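You operate a simulated robot arm through the tools that you are given. There is no shell and no other tool.

You are at the controls of a simulated two-armed robot. One attempt, no reset.

JOB
Pick up the small blue brush with one hand, pass it to the other hand and put it on the shelf of the grey bench.

The check looks at the end state, three seconds after you hand in, the way a careful person would. Anything else that was tipped, shoved, dropped, spilled or broken makes it a failure.

ROBOT AND FRAMES
Two 7-joint arms with two-finger parallel grippers on one trunk, on a base that moves. Base frame: it is fixed to the floor where the robot stands at the start and does not move with it; the origin is under the middle of the robot, x ahead of it, y to its left, z up; the surface under the hand at the start is at about z = 900. Lengths are in mm, angles in rad, forces in N, time in s.
The left shoulder is at the start at [59, 174, 1234], the right one opposite. With the tool pointing down near the work surface each hand reaches from about 240 to 680 mm from the robot's upright axis, wherever it stands, measured 20 degrees to its own side. Places, roughly: shelf of the grey bench [500, 2000, 400]. Payload 3.6 kg a hand.
The TCP of each hand is the grasp point between the finger pads, 30 mm short of the fingertips. In the tool frame z runs along the fingers and y along their closing line. Largest opening 110 mm; finger width 20, thickness 10; the body of the gripper, 48 by 112 mm, starts 55 mm behind the TCP.
Orientation is that of the tool frame in the base frame, as a unit quaternion [w, x, y, z]. With the fingers straight down and closing along the base's y, the tool's x points along the base's -x, its y along +y and its z along -z.

CONTROLS
- The arms move only by the tool jog_arm. It takes "left_commands", "right_commands" or both (then of equal length, played together; a hand with none holds still); each is a list of rows, each an object of numbers (a shift or turn left out is 0, a gripper value left out holds the last): "x", "y", "z": the shift along the base's x, y, z in units of 500 mm (1.0 is 500 mm); "wx", "wy", "wz": the turn, a rotation vector about the base's x, y, z in units of 120 degrees (1.0 is 120 degrees); "claw": the closure in counts, from 0 (fully open) to 255 (shut). In form: [{"x": .., "y": .., "z": .., "wx": .., "wy": .., "wz": .., "claw": ..}, ...]. A call has 1 to 20 rows; each row is the pose to reach, as a shift and turn from the pose commanded when the call began. A call with a number of a shift or a turn outside -1 to 1 is refused whole. A row lasts 0.2 s, in which the tool goes at most 50 mm and 0.15 rad; a call with a longer step from one row to the next is refused whole, and so is a gripper value outside its range. A pose out of reach is approached as far as the arm can. The call stops where the force on the tool passes 40 N (or 10 N more than at its start, if that is more) or the arm is blocked; 0.2 s more then pass. Each finger travels about 153 mm/s and halts on what it meets, pressing with about 38 N; the grip force reading is that of the motor and also rises with nothing between the fingers. The clock runs only during rows and for 0.2 s after the last one: add rows that repeat a pose to give the fingers time. It gives the time, the measured TCP pose, the force on the tool (base axes), the opening and the grip force at its end, in the units of the frame above (readings bear some noise), with the torque about the TCP (base axes, N m) and any sound that the robot's microphone picked up.
- Cameras (640 x 400 px; columns grow to the right, rows downward): "scene" is now at [143.7, 1.3, 1412.7]; the picture's right is [-0.09, -1.00, 0.00], its down [-0.67, 0.06, -0.74] and it looks along [0.74, -0.06, -0.67] (base axes); focal length 266 px, centre (320, 200). "left" rides on the left gripper at [73, -17, -103] in its tool frame; the picture's right is [0.23, 0.97, 0.00], its down [-0.76, 0.18, -0.62] and it looks along [-0.61, 0.14, 0.78] (tool axes); focal length 222 px, centre (320, 200). "right" rides on the right gripper at [73, 17, -103] in its tool frame; the picture's right is [-0.23, 0.97, 0.00], its down [-0.76, -0.18, -0.62] and it looks along [-0.61, -0.14, 0.78] (tool axes); focal length 222 px, centre (320, 200). There is no depth. A picture from a camera that has moved, and an enlarged one, comes with that camera's place and axes in the base frame and with its lens. The place of the scene camera against the robot may be out by one fixed shift of up to 25 mm in any direction.
- camera(camera): a new picture of that camera. It takes no simulated time.
- raise_lower(by): moves the trunk up (or, below 0, down) by that many mm; the arms and the scene camera ride with it, the base frame stays. It gives what a move gives, with no picture.
- steer(legs): drives the robot by 1 to 6 legs, each [ahead, left, turn to the left] in mm, mm and rad, along the robot's own axes; the way and the turn of a leg run together, so that a leg with both is an arc; at most 1500 mm and 3.142 rad a leg. The arms and the cameras ride along, it lands a little off, and it stops where it bumps. It gives what a move gives.
- turn_head(pan, tilt): turns the head with the scene camera to pan (to the left, within 1.501 rad either way) and tilt (down, from -0.506 to 1.204), counted from straight ahead of the robot (the tilt from the chest, where the trunk bows). It gives what a move gives.
- zoom(camera, box): a new picture of the part [left, top, right, bottom] of that camera's present view, enlarged. It takes no simulated time.
- close_job(): hands the job in; it is judged then, once.

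Places have to be worked out from the pictures, the camera data and where the tool is seen. Open the grippers and draw the arms clear of the work before you hand the job in, unless the task says otherwise.

The tools are called after ">>>" by a JSON object that holds its "method" and its "body". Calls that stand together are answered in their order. jog_arm: Moves the arms, as the interface text tells. Its arguments: {"type":"object","properties":{"left_commands":{"type":"array"},"right_commands":{"type":"array"}},"required":[]} The other tools are called the same way: raise_lower (by) moves the trunk up or down; steer (legs) drives the base; turn_head (pan, tilt) turns the head that bears the scene camera; camera (camera) takes a picture; zoom (camera, box) takes an enlarged picture of a part of a camera's view; close_job () hands the job in.

At the start:

```text
t: 0.0
left_ee_pos: [323.9, 129.2, 1227.9]
left_ee_rot: [-0.001, 0.0, 1.0, -0.001]
left_wrist_force: [-0.1, -0.5, 0.5]
left_wrist_torque: [0.01, 0.01, 0.01]
left_width: 110.0
left_gripper_force: 0.1
right_ee_pos: [365.8, -189.4, 1160.7]
right_ee_rot: [0.0, 0.0, 1.0, 0.001]
right_wrist_force: [0.1, -0.7, 0.2]
right_wrist_torque: [0.05, 0.02, 0.0]
right_width: 109.9
right_gripper_force: 0.0
trunk travel left (down, up): [-350.0, 413.0]
robot x, y, heading: [1.7, 2.0, -0.002]
head pan, tilt (commanded): [-0.086, 0.737]
```

scene: 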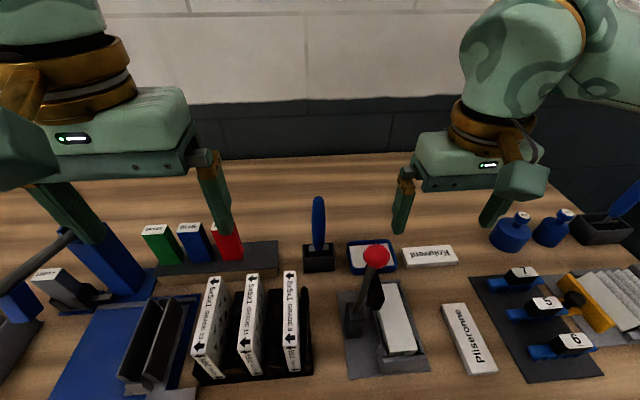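
right: 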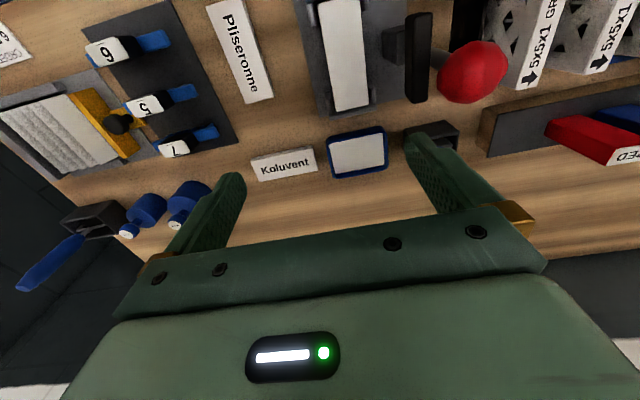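
left: 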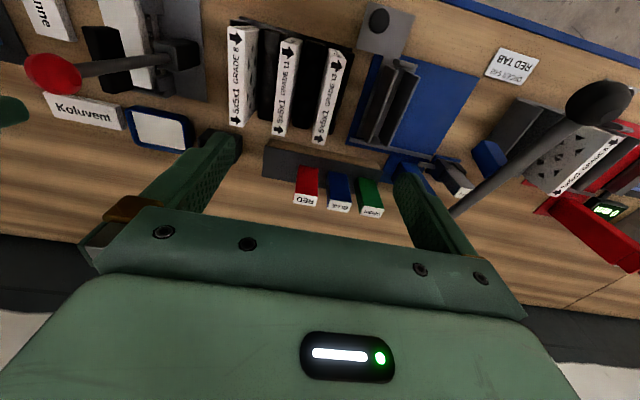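

The pictures show a bench with many items; there are two blue-handled items in black holders (centre, and far right). I'll enlarge both to tell which is the small blue brush.

>>> {"method": "zoom", "body": {"camera": "scene", "box": [260, 180, 420, 280]}}

>>> {"method": "zoom", "body": {"camera": "scene", "box": [480, 160, 640, 260]}}

>>> {"method": "zoom", "body": {"camera": "right", "box": [0, 160, 240, 310]}}

>>> {"method": "zoom", "body": {"camera": "left", "box": [440, 80, 640, 280]}}

```text
4.00 times, centred on (340, 230) of scene
camera zoom: at [143.7, 1.3, 1412.7], right [-0.09, -1.0, 0.0], down [-0.67, 0.06, -0.74], along [0.74, -0.06, -0.67], focal length 1062 px, centre (240, 80)
```

zoom: 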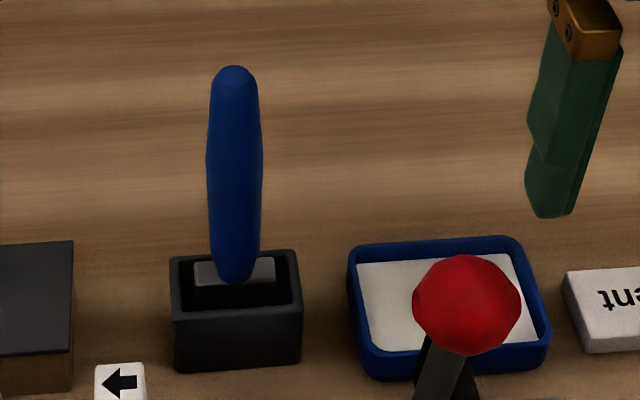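

```text
4.00 times, centred on (560, 210) of scene
camera zoom: at [143.7, 1.3, 1412.7], right [-0.09, -1.0, 0.0], down [-0.67, 0.06, -0.74], along [0.74, -0.06, -0.67], focal length 1062 px, centre (-640, 160)
```

zoom: 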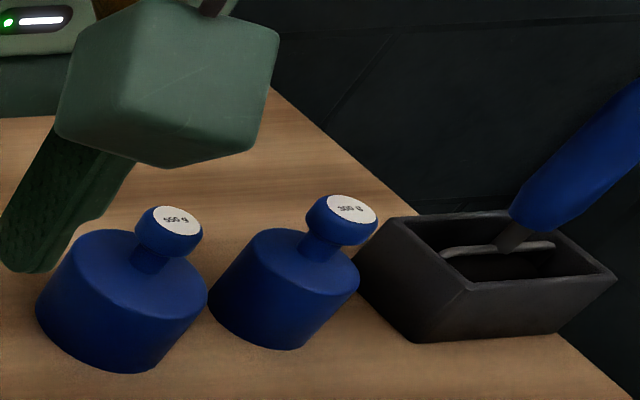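

```text
2.67 times, centred on (120, 235) of right
camera zoom: at [294.4, -171.4, 1264.6], right [0.23, 0.97, 0.0], down [0.76, -0.18, 0.62], along [0.61, -0.14, -0.78], focal length 592 px, centre (853, 107)
```

zoom: 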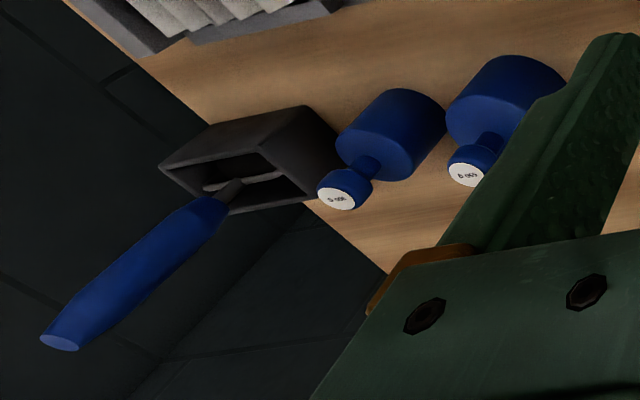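

```text
2.00 times, centred on (540, 180) of left
camera zoom: at [251.0, 112.3, 1332.5], right [-0.23, 0.97, 0.0], down [0.76, 0.18, 0.62], along [0.61, 0.14, -0.78], focal length 444 px, centre (-120, 240)
```

zoom: 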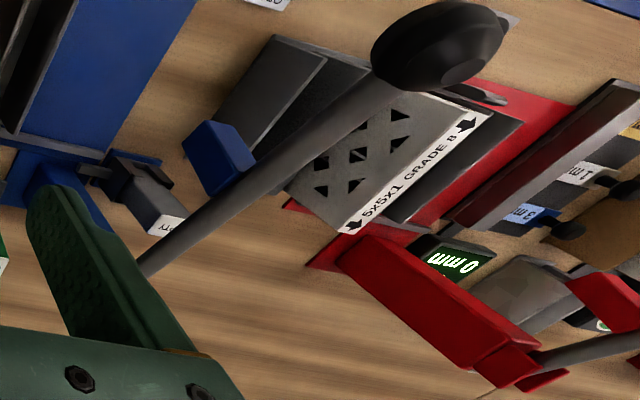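

Centre: a blue handle standing in a small black holder; far right: a blue handle with a metal shank leaning in a bigger holder. I'll turn the head to see the far right, the left and the grey bench.

>>> {"method": "turn_head", "body": {"pan": -0.7, "tilt": 0.75}}

>>> {"method": "camera", "body": {"camera": "scene"}}

>>> {"method": "turn_head", "body": {"pan": 0.7, "tilt": 0.75}}

>>> {"method": "camera", "body": {"camera": "scene"}}

>>> {"method": "turn_head", "body": {"pan": 1.4, "tilt": 0.6}}

>>> {"method": "camera", "body": {"camera": "scene"}}

>>> {"method": "turn_head", "body": {"pan": 0.0, "tilt": 1.1}}

>>> {"method": "camera", "body": {"camera": "scene"}}

```text
t: 1.0
left_ee_pos: [322.5, 129.5, 1229.4]
left_ee_rot: [-0.001, -0.001, 1.0, -0.001]
left_wrist_force: [-0.1, 0.0, 0.0]
left_wrist_torque: [0.01, 0.01, 0.01]
left_width: 110.1
left_gripper_force: 0.1
right_ee_pos: [364.8, -188.8, 1161.8]
right_ee_rot: [-0.001, 0.0, 1.0, 0.0]
right_wrist_force: [0.1, -0.4, 0.6]
right_wrist_torque: [-0.03, 0.02, 0.0]
right_width: 109.8
right_gripper_force: 0.0
trunk travel left (down, up): [-350.0, 413.0]
robot x, y, heading: [-2.0, 1.6, -0.002]
head pan, tilt (commanded): [-0.7, 0.75]
```

```text
taken
camera scene: at [124.0, -44.9, 1411.6], right [-0.64, -0.77, 0.0], down [-0.52, 0.44, -0.73], along [0.56, -0.47, -0.68], focal length 266 px, centre (320, 200)
```

scene: 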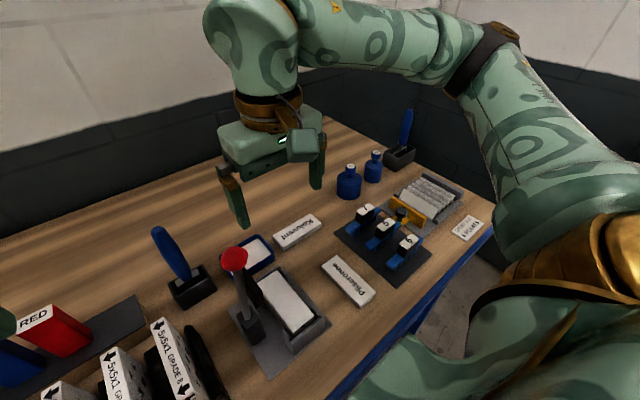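

```text
t: 2.5
left_ee_pos: [324.9, 128.7, 1228.5]
left_ee_rot: [0.0, -0.001, 1.0, -0.001]
left_wrist_force: [-0.1, -0.1, -0.5]
left_wrist_torque: [0.05, 0.02, 0.02]
left_width: 110.1
left_gripper_force: 0.1
right_ee_pos: [367.5, -188.0, 1162.3]
right_ee_rot: [-0.001, 0.0, 1.0, 0.0]
right_wrist_force: [0.3, -0.1, -0.8]
right_wrist_torque: [0.03, 0.03, -0.02]
right_width: 110.0
right_gripper_force: 0.2
trunk travel left (down, up): [-350.0, 413.0]
robot x, y, heading: [-0.2, 1.8, -0.002]
head pan, tilt (commanded): [0.7, 0.75]
```

```text
taken
camera scene: at [124.0, 61.8, 1411.6], right [0.64, -0.77, 0.0], down [-0.52, -0.44, -0.73], along [0.56, 0.47, -0.68], focal length 266 px, centre (320, 200)
```

scene: 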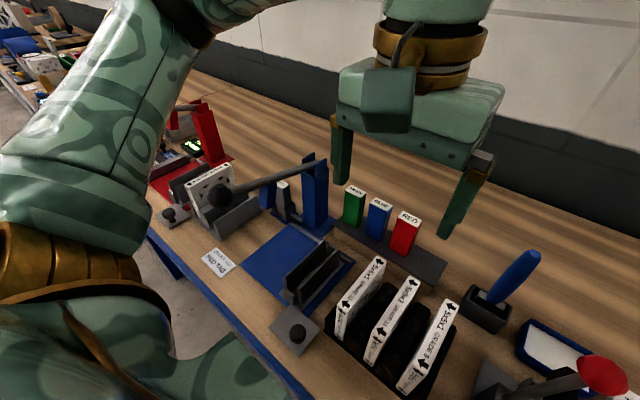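

```text
t: 3.6
left_ee_pos: [324.1, 128.7, 1229.0]
left_ee_rot: [-0.001, -0.001, 1.0, -0.001]
left_wrist_force: [-0.6, 0.3, 0.3]
left_wrist_torque: [-0.01, 0.01, 0.0]
left_width: 109.9
left_gripper_force: 0.0
right_ee_pos: [366.1, -187.9, 1160.8]
right_ee_rot: [-0.001, 0.0, 1.0, 0.0]
right_wrist_force: [-0.1, -0.3, 1.1]
right_wrist_torque: [0.01, -0.01, -0.01]
right_width: 110.0
right_gripper_force: 0.1
trunk travel left (down, up): [-350.0, 413.0]
robot x, y, heading: [-0.8, -0.7, -0.003]
head pan, tilt (commanded): [1.4, 0.6]
```

```text
taken
camera scene: at [75.7, 95.5, 1424.5], right [0.99, -0.17, 0.0], down [-0.1, -0.56, -0.82], along [0.14, 0.81, -0.57], focal length 266 px, centre (320, 200)
```

scene: 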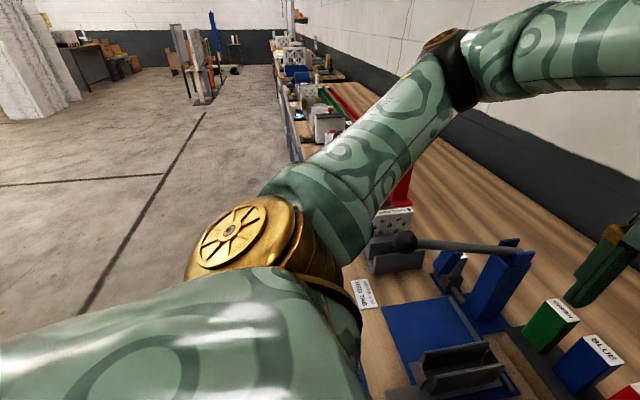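

```text
t: 5.1
left_ee_pos: [323.5, 129.4, 1229.8]
left_ee_rot: [-0.001, -0.001, 1.0, -0.001]
left_wrist_force: [-0.7, 0.6, 0.0]
left_wrist_torque: [-0.02, -0.01, -0.03]
left_width: 110.0
left_gripper_force: 0.0
right_ee_pos: [365.2, -188.6, 1161.5]
right_ee_rot: [0.0, -0.001, 1.0, 0.0]
right_wrist_force: [0.8, -0.4, 0.5]
right_wrist_torque: [0.01, 0.05, 0.0]
right_width: 109.8
right_gripper_force: 0.1
trunk travel left (down, up): [-350.0, 413.0]
robot x, y, heading: [2.1, -3.1, 0.003]
head pan, tilt (commanded): [0.0, 1.1]
```

```text
taken
camera scene: at [123.7, 8.5, 1385.9], right [0.0, -1.0, 0.0], down [-0.89, 0.0, -0.45], along [0.45, 0.0, -0.89], focal length 266 px, centre (320, 200)
```

scene: 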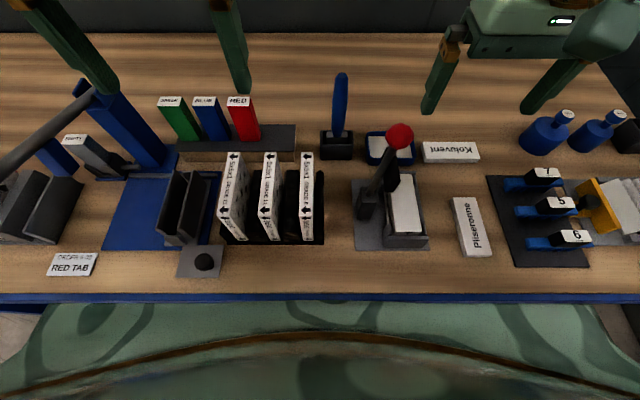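

The grey bench must be the one further along the wall to the left. Now I'll look closely at both blue tools from this and other head angles.

>>> {"method": "zoom", "body": {"camera": "scene", "box": [290, 60, 390, 170]}}

>>> {"method": "turn_head", "body": {"pan": -0.7, "tilt": 0.75}}

>>> {"method": "zoom", "body": {"camera": "scene", "box": [340, 80, 460, 200]}}

>>> {"method": "zoom", "body": {"camera": "scene", "box": [130, 210, 250, 330]}}

>>> {"method": "turn_head", "body": {"pan": 0.7, "tilt": 0.75}}

>>> {"method": "zoom", "body": {"camera": "scene", "box": [440, 230, 560, 350]}}

>>> {"method": "zoom", "body": {"camera": "scene", "box": [140, 80, 300, 240]}}

>>> {"method": "zoom", "body": {"camera": "scene", "box": [0, 0, 120, 100]}}

>>> {"method": "turn_head", "body": {"pan": 1.4, "tilt": 0.5}}

>>> {"method": "zoom", "body": {"camera": "scene", "box": [160, 0, 400, 180]}}

```text
3.64 times, centred on (340, 115) of scene
camera zoom: at [123.7, 8.5, 1385.9], right [0.0, -1.0, 0.0], down [-0.89, 0.0, -0.45], along [0.45, 0.0, -0.89], focal length 965 px, centre (247, 509)
```

zoom: 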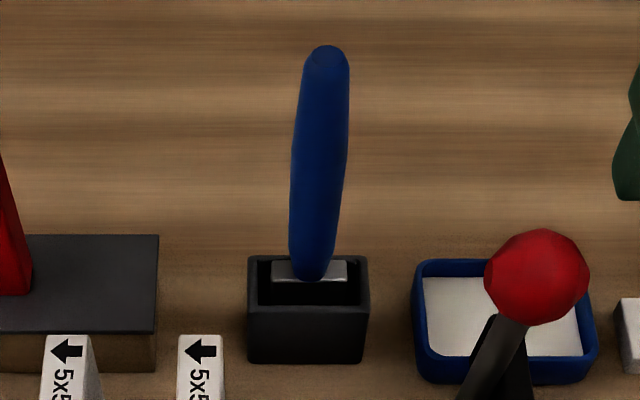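

```text
t: 6.2
left_ee_pos: [323.5, 128.6, 1229.6]
left_ee_rot: [0.0, -0.001, 1.0, 0.0]
left_wrist_force: [0.3, 0.1, -0.8]
left_wrist_torque: [-0.02, 0.02, -0.02]
left_width: 110.2
left_gripper_force: 0.0
right_ee_pos: [365.8, -187.7, 1162.7]
right_ee_rot: [-0.001, 0.0, 1.0, 0.0]
right_wrist_force: [0.2, -1.0, 0.1]
right_wrist_torque: [-0.02, 0.0, 0.02]
right_width: 110.0
right_gripper_force: 0.2
trunk travel left (down, up): [-350.0, 413.0]
robot x, y, heading: [0.9, -1.4, 0.004]
head pan, tilt (commanded): [-0.7, 0.75]
```

```text
3.33 times, centred on (400, 140) of scene
camera zoom: at [124.0, -44.8, 1411.6], right [-0.64, -0.77, 0.0], down [-0.52, 0.44, -0.73], along [0.56, -0.47, -0.68], focal length 885 px, centre (53, 400)
```

zoom: 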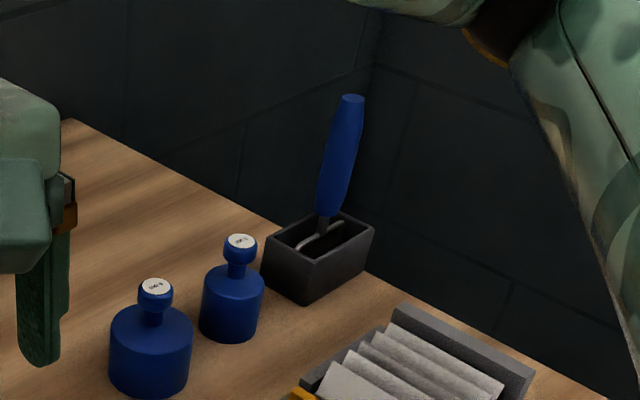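

```text
3.33 times, centred on (190, 270) of scene
camera zoom: at [124.0, -44.8, 1411.6], right [-0.64, -0.77, 0.0], down [-0.52, 0.44, -0.73], along [0.56, -0.47, -0.68], focal length 885 px, centre (753, -33)
```

zoom: 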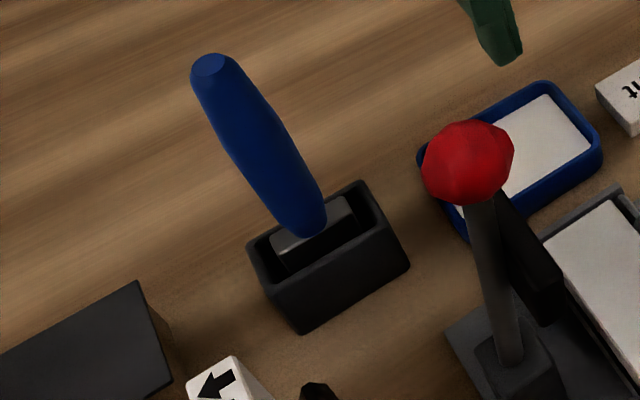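

```text
t: 7.7
left_ee_pos: [323.8, 129.2, 1227.7]
left_ee_rot: [0.0, -0.001, 1.0, -0.001]
left_wrist_force: [0.6, 0.6, 0.7]
left_wrist_torque: [0.02, 0.01, 0.01]
left_width: 109.9
left_gripper_force: 0.0
right_ee_pos: [365.7, -189.2, 1160.7]
right_ee_rot: [-0.001, 0.0, 1.0, 0.0]
right_wrist_force: [0.0, 0.4, 1.0]
right_wrist_torque: [-0.01, 0.01, 0.01]
right_width: 109.7
right_gripper_force: 0.0
trunk travel left (down, up): [-350.0, 413.0]
robot x, y, heading: [0.2, -2.8, -0.0]
head pan, tilt (commanded): [0.7, 0.75]
```

```text
3.33 times, centred on (500, 290) of scene
camera zoom: at [124.0, 61.8, 1411.6], right [0.64, -0.77, 0.0], down [-0.52, -0.44, -0.73], along [0.56, 0.47, -0.68], focal length 885 px, centre (-280, -100)
```

zoom: 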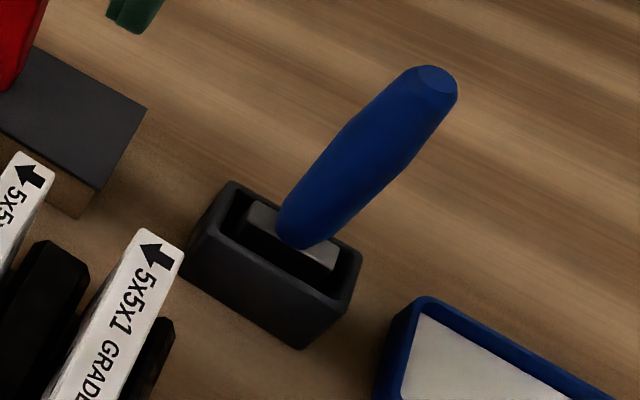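

```text
2.50 times, centred on (220, 160) of scene
camera zoom: at [124.0, 61.8, 1411.6], right [0.64, -0.77, 0.0], down [-0.52, -0.44, -0.73], along [0.56, 0.47, -0.68], focal length 664 px, centre (570, 300)
```

zoom: 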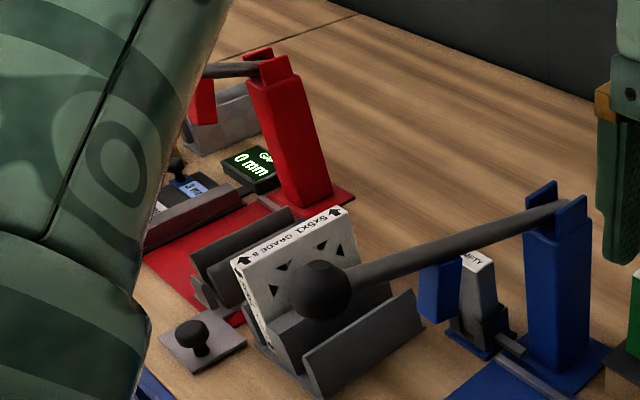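

```text
4.00 times, centred on (60, 50) of scene
camera zoom: at [124.0, 61.8, 1411.6], right [0.64, -0.77, 0.0], down [-0.52, -0.44, -0.73], along [0.56, 0.47, -0.68], focal length 1062 px, centre (1360, 800)
```

zoom: 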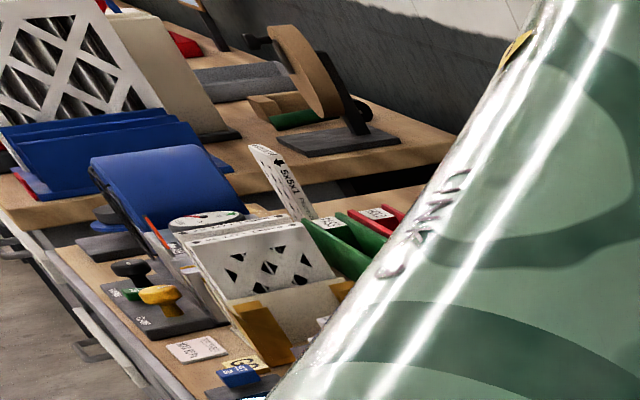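

```text
t: 8.8
left_ee_pos: [323.6, 129.2, 1228.2]
left_ee_rot: [-0.001, -0.001, 1.0, -0.001]
left_wrist_force: [0.4, 0.5, 1.0]
left_wrist_torque: [0.01, -0.01, 0.0]
left_width: 110.0
left_gripper_force: 0.1
right_ee_pos: [365.7, -187.5, 1161.7]
right_ee_rot: [-0.001, 0.0, 1.0, 0.0]
right_wrist_force: [0.2, -0.5, 0.2]
right_wrist_torque: [0.03, 0.02, -0.01]
right_width: 109.9
right_gripper_force: 0.0
trunk travel left (down, up): [-350.0, 413.0]
robot x, y, heading: [-0.4, -1.1, -0.002]
head pan, tilt (commanded): [1.4, 0.499]
```

```text
2.22 times, centred on (280, 90) of scene
camera zoom: at [76.1, 98.1, 1433.6], right [0.99, -0.17, 0.0], down [-0.08, -0.47, -0.88], along [0.15, 0.86, -0.48], focal length 590 px, centre (409, 444)
```

zoom: 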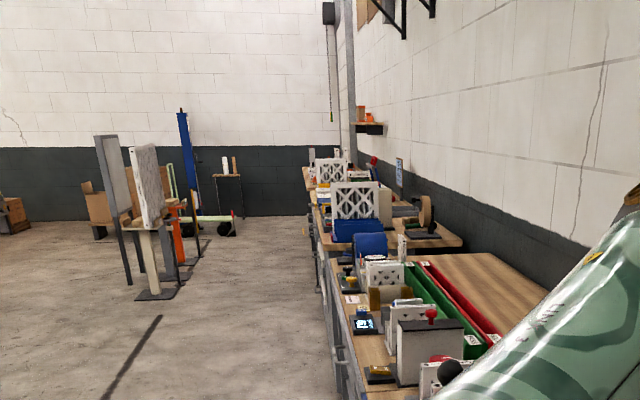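

Centre tool: blue handle with a wide, thick grey ferrule (brush-like); the far right one has a thin shank and thin plate (scraper-like). I'll bring the right hand's camera over to look at the central one closely.

>>> {"method": "jog_arm", "body": {"right_commands": [{"x": -0.05, "y": 0.07}, {"x": -0.1, "y": 0.14}, {"x": -0.1, "y": 0.2, "z": 0.04}, {"x": -0.1, "y": 0.2, "z": 0.04}]}}

>>> {"method": "camera", "body": {"camera": "right"}}

>>> {"method": "turn_head", "body": {"pan": 0.0, "tilt": 0.75}}

>>> {"method": "camera", "body": {"camera": "scene"}}

```text
t: 9.2
left_ee_pos: [323.0, 123.0, 1229.5]
left_ee_rot: [0.0, -0.001, 1.0, 0.0]
left_wrist_force: [-0.4, -0.2, 0.9]
left_wrist_torque: [0.0, -0.02, 0.01]
left_width: 110.0
left_gripper_force: 0.1
right_ee_pos: [349.4, -165.1, 1160.5]
right_ee_rot: [0.011, 0.015, 1.0, 0.004]
right_wrist_force: [14.3, -17.8, -0.7]
right_wrist_torque: [-0.54, -0.46, -0.9]
right_width: 101.4
right_gripper_force: 0.1
trunk travel left (down, up): [-350.0, 413.0]
robot x, y, heading: [0.5, 0.4, -0.0]
head pan, tilt (commanded): [1.4, 0.499]
stopped in row 2 (right hand): the force on the tool passed its limit at 60 N (the readings are from after the stop); the commanded pose is now the measured one
```

```text
taken
camera right: at [275.6, -146.0, 1263.8], right [0.26, 0.97, 0.01], down [0.74, -0.2, 0.64], along [0.62, -0.15, -0.77], focal length 222 px, centre (320, 200)
```

right: 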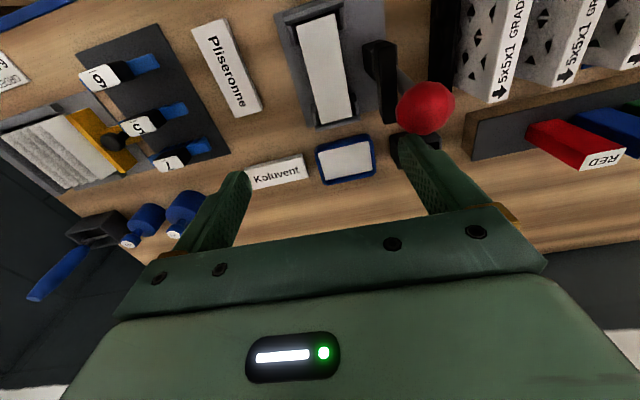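

```text
t: 10.8
left_ee_pos: [326.4, 126.6, 1229.3]
left_ee_rot: [-0.002, -0.001, 1.0, -0.001]
left_wrist_force: [-0.6, -0.9, -0.1]
left_wrist_torque: [0.0, 0.04, 0.0]
left_width: 110.1
left_gripper_force: 0.1
right_ee_pos: [350.1, -161.0, 1161.6]
right_ee_rot: [0.008, 0.011, 1.0, 0.003]
right_wrist_force: [20.7, -22.0, 26.5]
right_wrist_torque: [0.99, -0.42, -1.08]
right_width: 99.2
right_gripper_force: 0.0
trunk travel left (down, up): [-350.0, 413.0]
robot x, y, heading: [2.0, 0.5, 0.004]
head pan, tilt (commanded): [0.0, 0.75]
```

```text
taken
camera scene: at [145.6, 4.9, 1411.5], right [0.0, -1.0, 0.0], down [-0.68, 0.0, -0.73], along [0.73, 0.0, -0.68], focal length 266 px, centre (320, 200)
```

scene: 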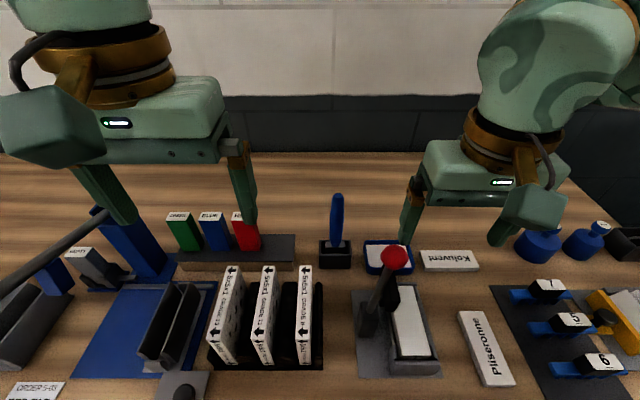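

The right hand met something (force +x, −y; finger pushed in): the red lever knob stands tall just left of and behind the right finger. I back off along the way I came and then check the lever.

>>> {"method": "jog_arm", "body": {"right_commands": [{"x": 0.02, "y": -0.03}, {"x": 0.04, "y": -0.07}, {"x": 0.05, "y": -0.12}, {"x": 0.05, "y": -0.12}]}}

>>> {"method": "camera", "body": {"camera": "right"}}

>>> {"method": "turn_head", "body": {"pan": -0.086, "tilt": 0.737}}

>>> {"method": "camera", "body": {"camera": "scene"}}

>>> {"method": "camera", "body": {"camera": "left"}}

```text
t: 11.8
left_ee_pos: [324.5, 128.8, 1229.2]
left_ee_rot: [-0.001, -0.001, 1.0, -0.001]
left_wrist_force: [0.5, -0.2, -0.2]
left_wrist_torque: [0.03, 0.0, 0.0]
left_width: 110.2
left_gripper_force: 0.0
right_ee_pos: [372.3, -218.4, 1162.3]
right_ee_rot: [0.007, 0.01, 1.0, 0.001]
right_wrist_force: [0.5, 0.8, -0.2]
right_wrist_torque: [0.0, 0.01, -0.01]
right_width: 110.3
right_gripper_force: 0.0
trunk travel left (down, up): [-350.0, 413.0]
robot x, y, heading: [1.4, 0.6, -0.005]
head pan, tilt (commanded): [0.0, 0.75]
```

```text
taken
camera right: at [300.1, -199.1, 1264.3], right [0.25, 0.97, 0.0], down [0.75, -0.19, 0.63], along [0.62, -0.15, -0.77], focal length 222 px, centre (320, 200)
```

right: 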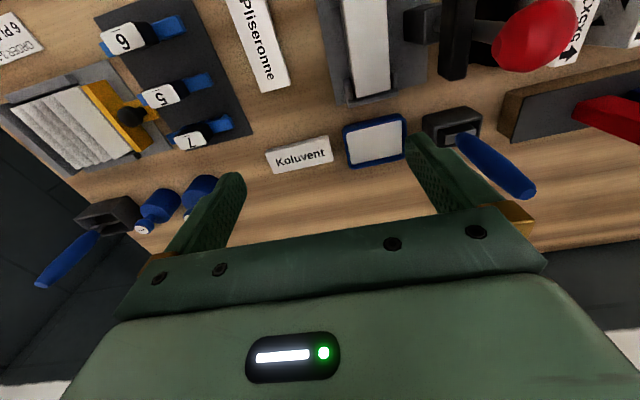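

```text
t: 12.4
left_ee_pos: [322.5, 129.0, 1228.7]
left_ee_rot: [-0.001, 0.0, 1.0, 0.0]
left_wrist_force: [1.0, -0.5, 0.2]
left_wrist_torque: [-0.02, -0.02, 0.03]
left_width: 110.2
left_gripper_force: 0.1
right_ee_pos: [372.3, -217.2, 1162.4]
right_ee_rot: [0.008, 0.011, 1.0, 0.001]
right_wrist_force: [0.8, 0.9, -0.9]
right_wrist_torque: [0.01, -0.01, -0.02]
right_width: 109.9
right_gripper_force: 0.0
trunk travel left (down, up): [-350.0, 413.0]
robot x, y, heading: [0.5, 4.0, -0.001]
head pan, tilt (commanded): [-0.086, 0.737]
```

```text
taken
camera scene: at [143.6, 1.1, 1412.8], right [-0.09, -1.0, 0.0], down [-0.67, 0.06, -0.74], along [0.74, -0.06, -0.67], focal length 266 px, centre (320, 200)
```

scene: 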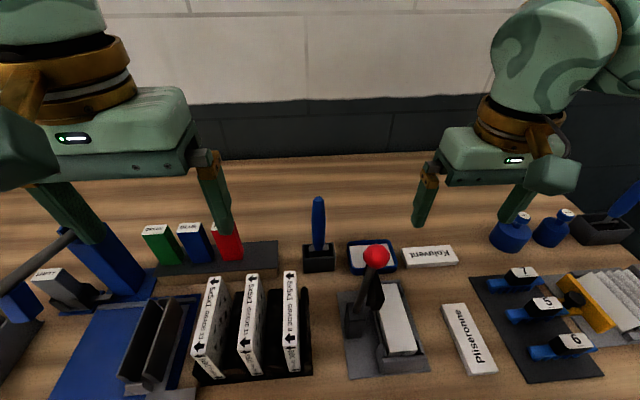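

```text
taken
camera left: at [251.0, 112.1, 1332.6], right [-0.23, 0.97, 0.0], down [0.76, 0.18, 0.62], along [0.61, 0.14, -0.78], focal length 222 px, centre (320, 200)
```

left: 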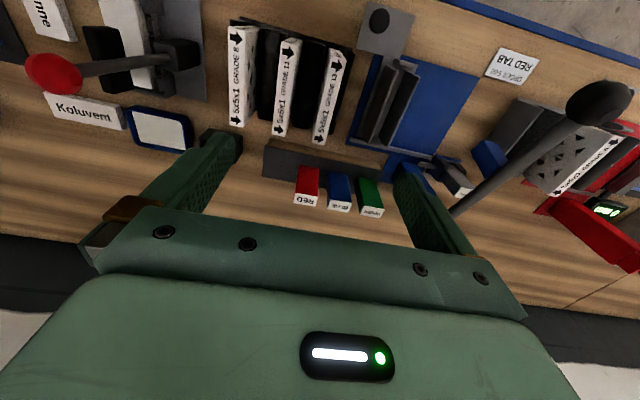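

The lever's red knob is back exactly where it was in both views (triangulated at about [334, −95, 1126]), so no harm done; I'll keep clear of it. Now I enlarge the right-hand camera view of the centre tool.

>>> {"method": "zoom", "body": {"camera": "right", "box": [400, 80, 560, 220]}}

>>> {"method": "zoom", "body": {"camera": "right", "box": [0, 160, 220, 310]}}

>>> {"method": "zoom", "body": {"camera": "scene", "box": [290, 180, 420, 280]}}

>>> {"method": "zoom", "body": {"camera": "left", "box": [0, 30, 280, 210]}}

```text
2.86 times, centred on (480, 150) of right
camera zoom: at [299.3, -199.5, 1264.6], right [0.25, 0.97, 0.01], down [0.75, -0.19, 0.63], along [0.62, -0.15, -0.77], focal length 635 px, centre (-137, 343)
```

zoom: 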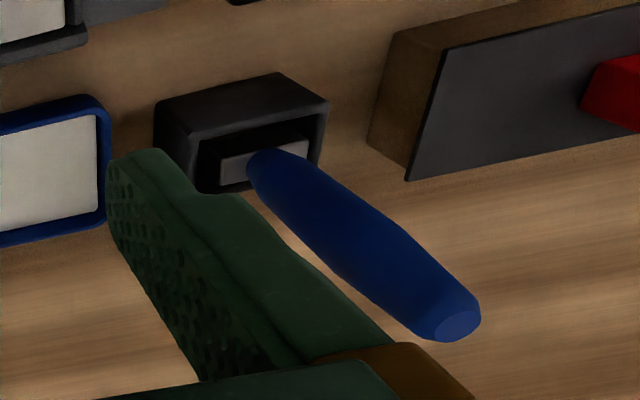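

```text
2.67 times, centred on (110, 235) of right
camera zoom: at [299.3, -199.5, 1264.6], right [0.25, 0.97, 0.01], down [0.75, -0.19, 0.63], along [0.62, -0.15, -0.77], focal length 592 px, centre (880, 107)
```

zoom: 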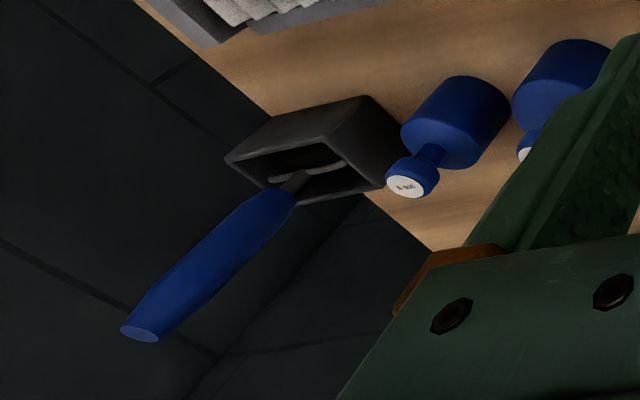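

```text
4.00 times, centred on (355, 230) of scene
camera zoom: at [143.6, 1.1, 1412.8], right [-0.09, -1.0, 0.0], down [-0.67, 0.06, -0.74], along [0.74, -0.06, -0.67], focal length 1062 px, centre (180, 80)
```

zoom: 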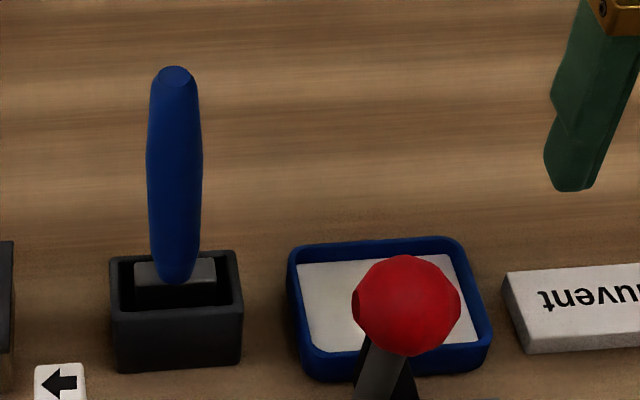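

```text
2.22 times, centred on (140, 120) of left
camera zoom: at [251.0, 112.1, 1332.6], right [-0.23, 0.97, 0.0], down [0.76, 0.18, 0.62], along [0.61, 0.14, -0.78], focal length 494 px, centre (720, 378)
```

zoom: 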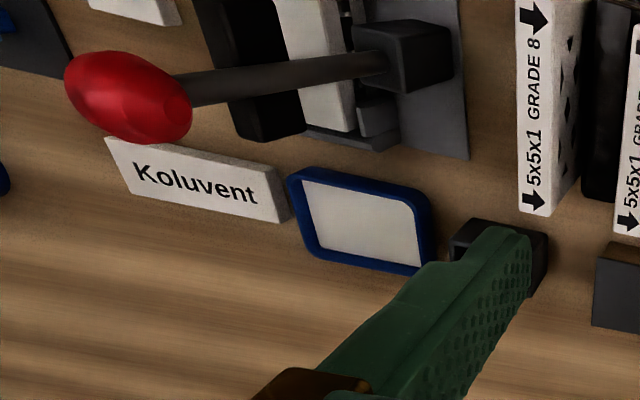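

The centre tool has a broad grey ferrule set in a small black stand, so it is the brush; handle about 133 mm long, vertical at roughly [478, −34], top near z = 1095. I'll raise the right hand well above the red knob, straighten it and take another view to triangulate better.

>>> {"method": "jog_arm", "body": {"right_commands": [{"z": 0.09, "wy": 0.0067, "wz": 0.0096}, {"z": 0.18, "wy": 0.0067, "wz": 0.0096}, {"z": 0.2, "y": 0.06, "x": 0.03, "wy": 0.0067, "wz": 0.0096}, {"z": 0.2, "y": 0.13, "x": 0.05, "wy": 0.0067, "wz": 0.0096}, {"z": 0.2, "y": 0.176, "x": 0.056, "wy": 0.0067, "wz": 0.0096}, {"z": 0.2, "y": 0.176, "x": 0.056, "wy": 0.0067, "wz": 0.0096}]}}

>>> {"method": "camera", "body": {"camera": "right"}}

>>> {"method": "zoom", "body": {"camera": "right", "box": [300, 80, 500, 220]}}

```text
t: 13.8
left_ee_pos: [324.3, 128.5, 1229.8]
left_ee_rot: [-0.001, -0.001, 1.0, 0.0]
left_wrist_force: [0.0, 0.0, -0.6]
left_wrist_torque: [-0.01, -0.01, -0.02]
left_width: 110.1
left_gripper_force: 0.1
right_ee_pos: [399.0, -129.6, 1262.7]
right_ee_rot: [0.001, 0.001, 1.0, 0.001]
right_wrist_force: [0.2, 0.0, 0.2]
right_wrist_torque: [0.02, -0.03, -0.02]
right_width: 110.1
right_gripper_force: 0.1
trunk travel left (down, up): [-350.0, 413.0]
robot x, y, heading: [0.1, -1.8, 0.004]
head pan, tilt (commanded): [-0.086, 0.737]
```

```text
taken
camera right: at [327.2, -113.7, 1365.2], right [0.23, 0.97, 0.0], down [0.76, -0.18, 0.62], along [0.61, -0.14, -0.78], focal length 222 px, centre (320, 200)
```

right: 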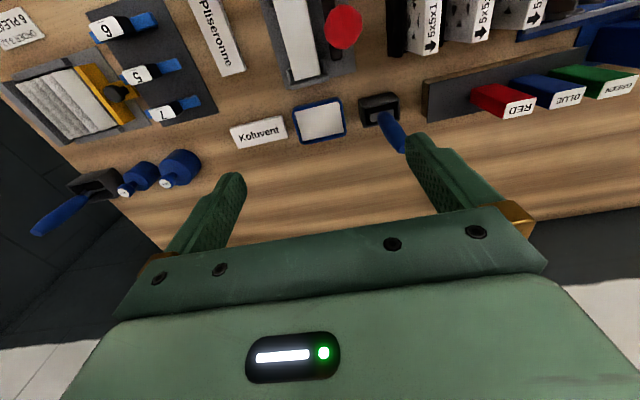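

```text
2.86 times, centred on (400, 150) of right
camera zoom: at [327.2, -113.7, 1365.2], right [0.23, 0.97, 0.0], down [0.76, -0.18, 0.62], along [0.61, -0.14, -0.78], focal length 635 px, centre (91, 343)
```

zoom: 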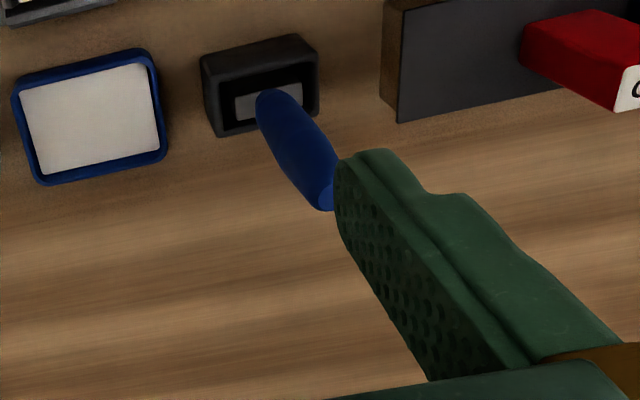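

Triangulating from two right-hand views puts the handle axis near x = 479, y = −36, top at z ≈ 1096. I move the right hand to above it at z ≈ 1200 (all clear of the knob) and look down along the fingers.

>>> {"method": "jog_arm", "body": {"right_commands": [{"x": 0.05, "y": 0.06}, {"x": 0.1, "y": 0.12}, {"x": 0.15, "y": 0.18}, {"x": 0.16, "y": 0.187, "z": -0.06}, {"x": 0.16, "y": 0.187, "z": -0.125}, {"x": 0.16, "y": 0.187, "z": -0.125}]}}

>>> {"method": "camera", "body": {"camera": "right"}}

>>> {"method": "camera", "body": {"camera": "scene"}}

>>> {"method": "camera", "body": {"camera": "left"}}

```text
t: 15.2
left_ee_pos: [323.3, 129.4, 1228.7]
left_ee_rot: [-0.001, -0.001, 1.0, -0.001]
left_wrist_force: [0.3, -0.5, 0.8]
left_wrist_torque: [0.02, -0.02, 0.03]
left_width: 110.0
left_gripper_force: 0.0
right_ee_pos: [480.9, -34.5, 1198.3]
right_ee_rot: [0.002, 0.0, 1.0, 0.001]
right_wrist_force: [0.6, 0.6, 0.0]
right_wrist_torque: [0.0, 0.0, 0.05]
right_width: 110.0
right_gripper_force: 0.1
trunk travel left (down, up): [-350.0, 413.0]
robot x, y, heading: [1.9, -1.4, -0.003]
head pan, tilt (commanded): [-0.086, 0.737]
```

```text
taken
camera right: at [409.0, -18.3, 1301.2], right [0.23, 0.97, 0.0], down [0.76, -0.18, 0.62], along [0.61, -0.14, -0.78], focal length 222 px, centre (320, 200)
```

right: 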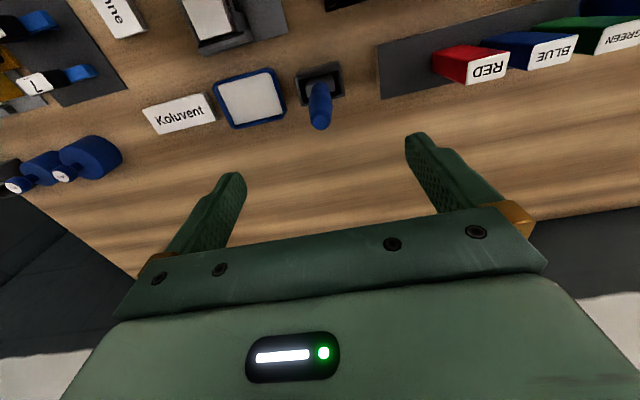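

```text
taken
camera scene: at [143.5, 1.4, 1412.8], right [-0.09, -1.0, 0.0], down [-0.67, 0.06, -0.74], along [0.74, -0.06, -0.67], focal length 266 px, centre (320, 200)
```

scene: 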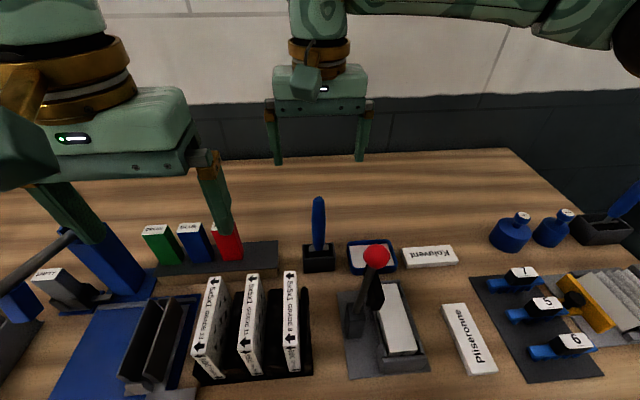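

```text
taken
camera left: at [250.8, 112.5, 1332.7], right [-0.23, 0.97, 0.0], down [0.76, 0.18, 0.62], along [0.61, 0.14, -0.78], focal length 222 px, centre (320, 200)
```

left: 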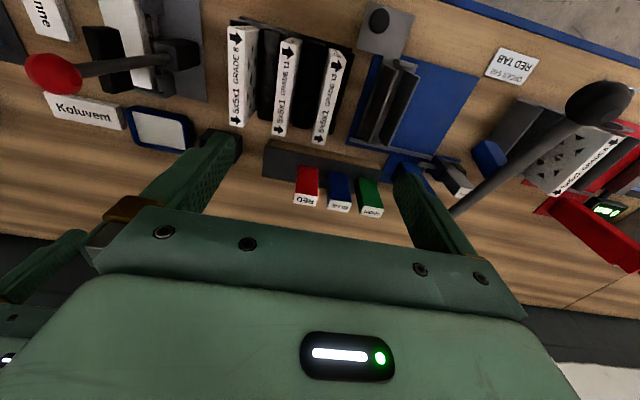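

The handle now appears on the tool's centre line in the right camera. I enlarge to measure its offset in x.

>>> {"method": "zoom", "body": {"camera": "right", "box": [260, 40, 380, 150]}}

```text
3.64 times, centred on (320, 95) of right
camera zoom: at [409.0, -18.3, 1301.2], right [0.23, 0.97, 0.0], down [0.76, -0.18, 0.62], along [0.61, -0.14, -0.78], focal length 808 px, centre (320, 582)
```

zoom: 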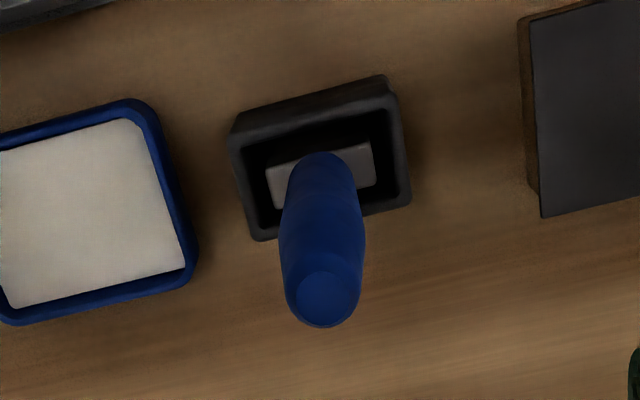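

The handle axis sits at about [479, −34], directly under the TCP, and it is vertical. I descend straight to TCP z ≈ 1062, still open.

>>> {"method": "jog_arm", "body": {"right_commands": [{"x": -0.002, "z": -0.08}, {"x": -0.002, "z": -0.15}, {"x": -0.002, "z": -0.21}, {"x": -0.002, "z": -0.25}, {"x": -0.002, "z": -0.272}, {"x": -0.002, "z": -0.272}]}}

>>> {"method": "camera", "body": {"camera": "right"}}

>>> {"method": "zoom", "body": {"camera": "scene", "box": [240, 130, 440, 290]}}

```text
t: 16.6
left_ee_pos: [324.0, 129.5, 1229.0]
left_ee_rot: [-0.001, -0.001, 1.0, 0.0]
left_wrist_force: [0.4, 0.8, 0.5]
left_wrist_torque: [0.0, 0.02, 0.02]
left_width: 109.9
left_gripper_force: 0.1
right_ee_pos: [480.1, -37.8, 1063.9]
right_ee_rot: [0.001, 0.001, 1.0, 0.001]
right_wrist_force: [0.5, 0.7, 0.4]
right_wrist_torque: [0.02, -0.04, 0.02]
right_width: 110.0
right_gripper_force: 0.0
trunk travel left (down, up): [-350.0, 413.0]
robot x, y, heading: [-0.8, -0.2, -0.001]
head pan, tilt (commanded): [-0.086, 0.737]
```

```text
taken
camera right: at [407.7, -21.2, 1166.6], right [0.23, 0.97, 0.0], down [0.76, -0.18, 0.62], along [0.61, -0.14, -0.78], focal length 222 px, centre (320, 200)
```

right: 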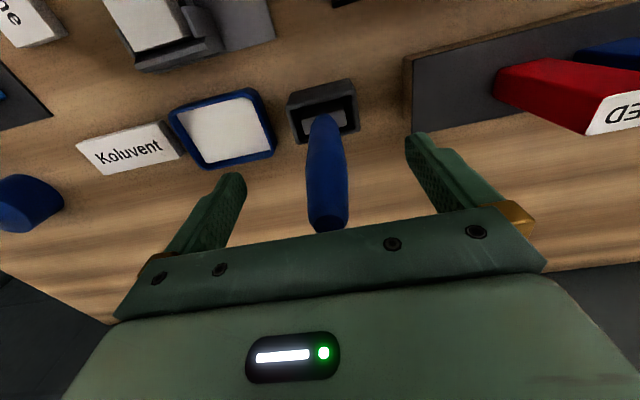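

```text
2.50 times, centred on (340, 210) of scene
camera zoom: at [143.8, 1.3, 1412.8], right [-0.09, -1.0, 0.0], down [-0.67, 0.06, -0.74], along [0.74, -0.06, -0.67], focal length 664 px, centre (270, 175)
```

zoom: 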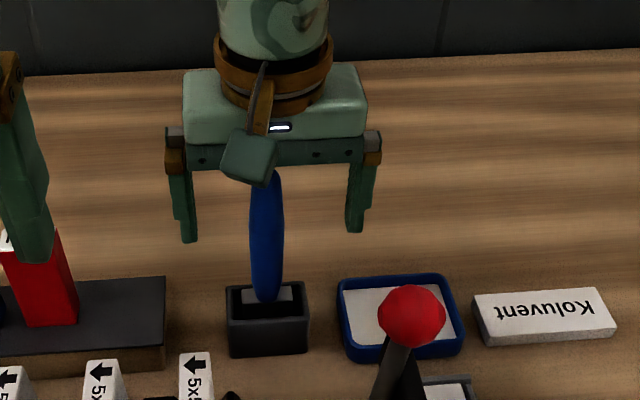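

The handle stands between the fingers, about 3–4 mm toward +y of centre. I enlarge to check its x position.

>>> {"method": "zoom", "body": {"camera": "right", "box": [260, 90, 400, 250]}}

```text
2.50 times, centred on (330, 170) of right
camera zoom: at [407.7, -21.2, 1166.6], right [0.23, 0.97, 0.0], down [0.76, -0.18, 0.62], along [0.61, -0.14, -0.78], focal length 555 px, centre (295, 275)
```

zoom: 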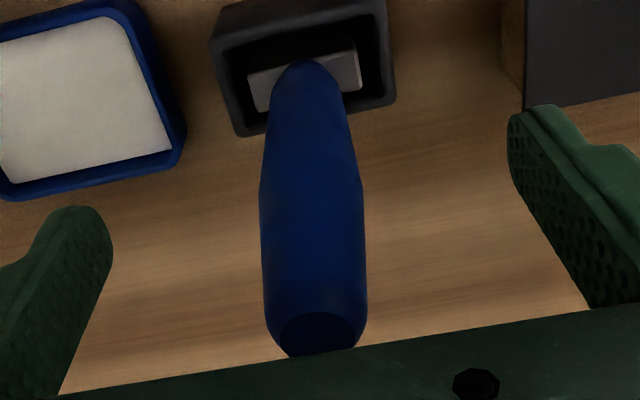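

The handle's x agrees within 2–3 mm. I shift y by +3.5 mm, then close in two stages.

>>> {"method": "jog_arm", "body": {"right_commands": [{"x": -0.002, "y": 0.007, "claw": 0}, {"x": -0.002, "y": 0.007, "claw": 80}, {"x": -0.002, "y": 0.007, "claw": 150}, {"x": -0.002, "y": 0.007, "claw": 150}]}}

>>> {"method": "zoom", "body": {"camera": "right", "box": [240, 90, 400, 250]}}

```text
t: 17.6
left_ee_pos: [324.7, 129.9, 1228.6]
left_ee_rot: [-0.001, -0.001, 1.0, -0.001]
left_wrist_force: [0.3, 0.0, -0.7]
left_wrist_torque: [0.02, 0.03, 0.01]
left_width: 110.0
left_gripper_force: 0.2
right_ee_pos: [479.3, -33.5, 1063.2]
right_ee_rot: [0.001, 0.001, 1.0, 0.001]
right_wrist_force: [0.5, 0.1, -0.2]
right_wrist_torque: [0.03, 0.0, -0.01]
right_width: 45.2
right_gripper_force: 0.1
trunk travel left (down, up): [-350.0, 413.0]
robot x, y, heading: [0.5, 2.1, -0.002]
head pan, tilt (commanded): [-0.086, 0.737]
```

```text
2.50 times, centred on (320, 170) of right
camera zoom: at [406.7, -17.7, 1166.6], right [0.23, 0.97, 0.0], down [0.76, -0.18, 0.62], along [0.61, -0.14, -0.78], focal length 555 px, centre (320, 275)
```

zoom: 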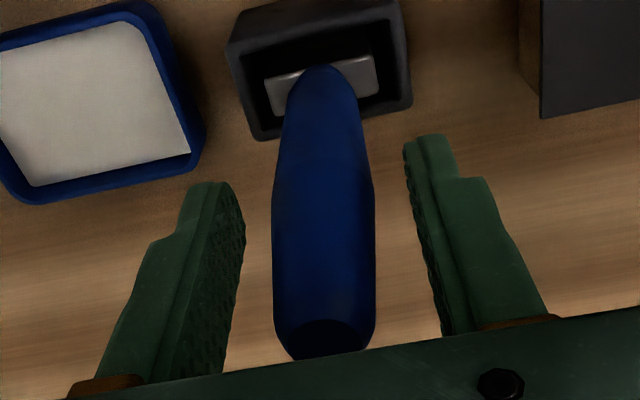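

The handle is centred between the fingers at 45 mm opening. Closing to grip.

>>> {"method": "jog_arm", "body": {"right_commands": [{"claw": 185}, {"claw": 205}, {"claw": 255}, {"claw": 255}, {"claw": 255}]}}

>>> {"method": "zoom", "body": {"camera": "right", "box": [240, 90, 400, 250]}}

```text
t: 18.8
left_ee_pos: [323.3, 128.1, 1228.6]
left_ee_rot: [-0.001, -0.001, 1.0, -0.001]
left_wrist_force: [-0.1, 0.0, -0.1]
left_wrist_torque: [0.03, 0.02, -0.03]
left_width: 110.0
left_gripper_force: 0.1
right_ee_pos: [478.6, -34.4, 1063.7]
right_ee_rot: [0.001, 0.002, 1.0, 0.0]
right_wrist_force: [-0.2, -0.1, -0.8]
right_wrist_torque: [0.01, -0.04, 0.01]
right_width: 25.3
right_gripper_force: 37.7
trunk travel left (down, up): [-350.0, 413.0]
robot x, y, heading: [1.8, 0.4, -0.004]
head pan, tilt (commanded): [-0.086, 0.737]
```

```text
2.50 times, centred on (320, 170) of right
camera zoom: at [406.8, -17.7, 1166.5], right [0.23, 0.97, 0.0], down [0.76, -0.18, 0.62], along [0.61, -0.14, -0.78], focal length 555 px, centre (320, 275)
```

zoom: 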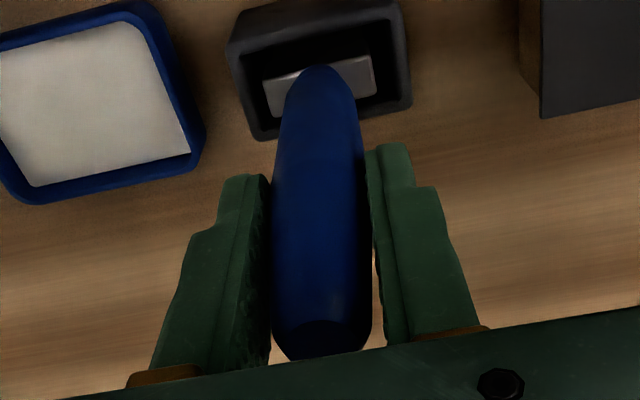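

Gripped at 25.3 mm with about 38 N and the stand has not moved. I lift straight up slowly, 60 mm, watching force.

>>> {"method": "jog_arm", "body": {"right_commands": [{"z": 0.01}, {"z": 0.03}, {"z": 0.05}, {"z": 0.08}, {"z": 0.11}, {"z": 0.14}, {"z": 0.14}]}}

>>> {"method": "camera", "body": {"camera": "right"}}

>>> {"method": "zoom", "body": {"camera": "scene", "box": [240, 110, 440, 290]}}

```text
t: 20.4
left_ee_pos: [324.6, 129.5, 1230.1]
left_ee_rot: [0.0, 0.0, 1.0, 0.0]
left_wrist_force: [0.6, 0.5, -0.4]
left_wrist_torque: [-0.01, 0.0, 0.05]
left_width: 110.3
left_gripper_force: 0.1
right_ee_pos: [477.5, -32.8, 1135.5]
right_ee_rot: [0.001, 0.002, 1.0, 0.0]
right_wrist_force: [0.8, 0.5, -0.9]
right_wrist_torque: [-0.02, 0.02, 0.01]
right_width: 25.3
right_gripper_force: 38.2
trunk travel left (down, up): [-350.0, 413.0]
robot x, y, heading: [0.6, -6.0, 0.001]
head pan, tilt (commanded): [-0.086, 0.737]
```

```text
taken
camera right: at [405.9, -16.2, 1238.4], right [0.23, 0.97, 0.0], down [0.76, -0.18, 0.62], along [0.61, -0.14, -0.78], focal length 222 px, centre (320, 200)
```

right: 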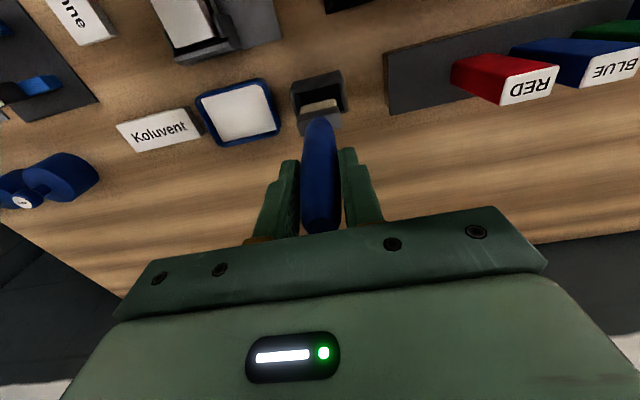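

```text
2.22 times, centred on (340, 200) of scene
camera zoom: at [144.0, 1.1, 1412.7], right [-0.09, -1.0, 0.0], down [-0.67, 0.06, -0.74], along [0.74, -0.06, -0.67], focal length 590 px, centre (276, 200)
```

zoom: 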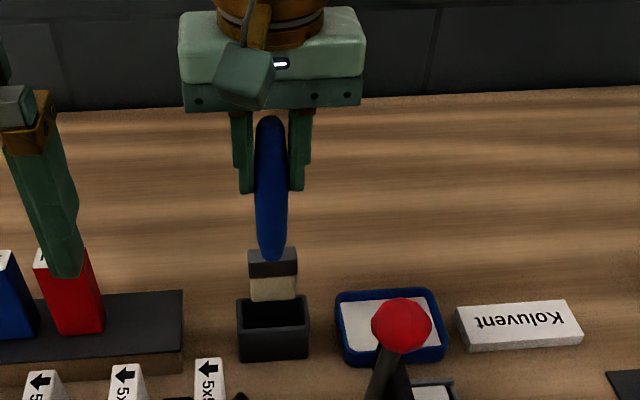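

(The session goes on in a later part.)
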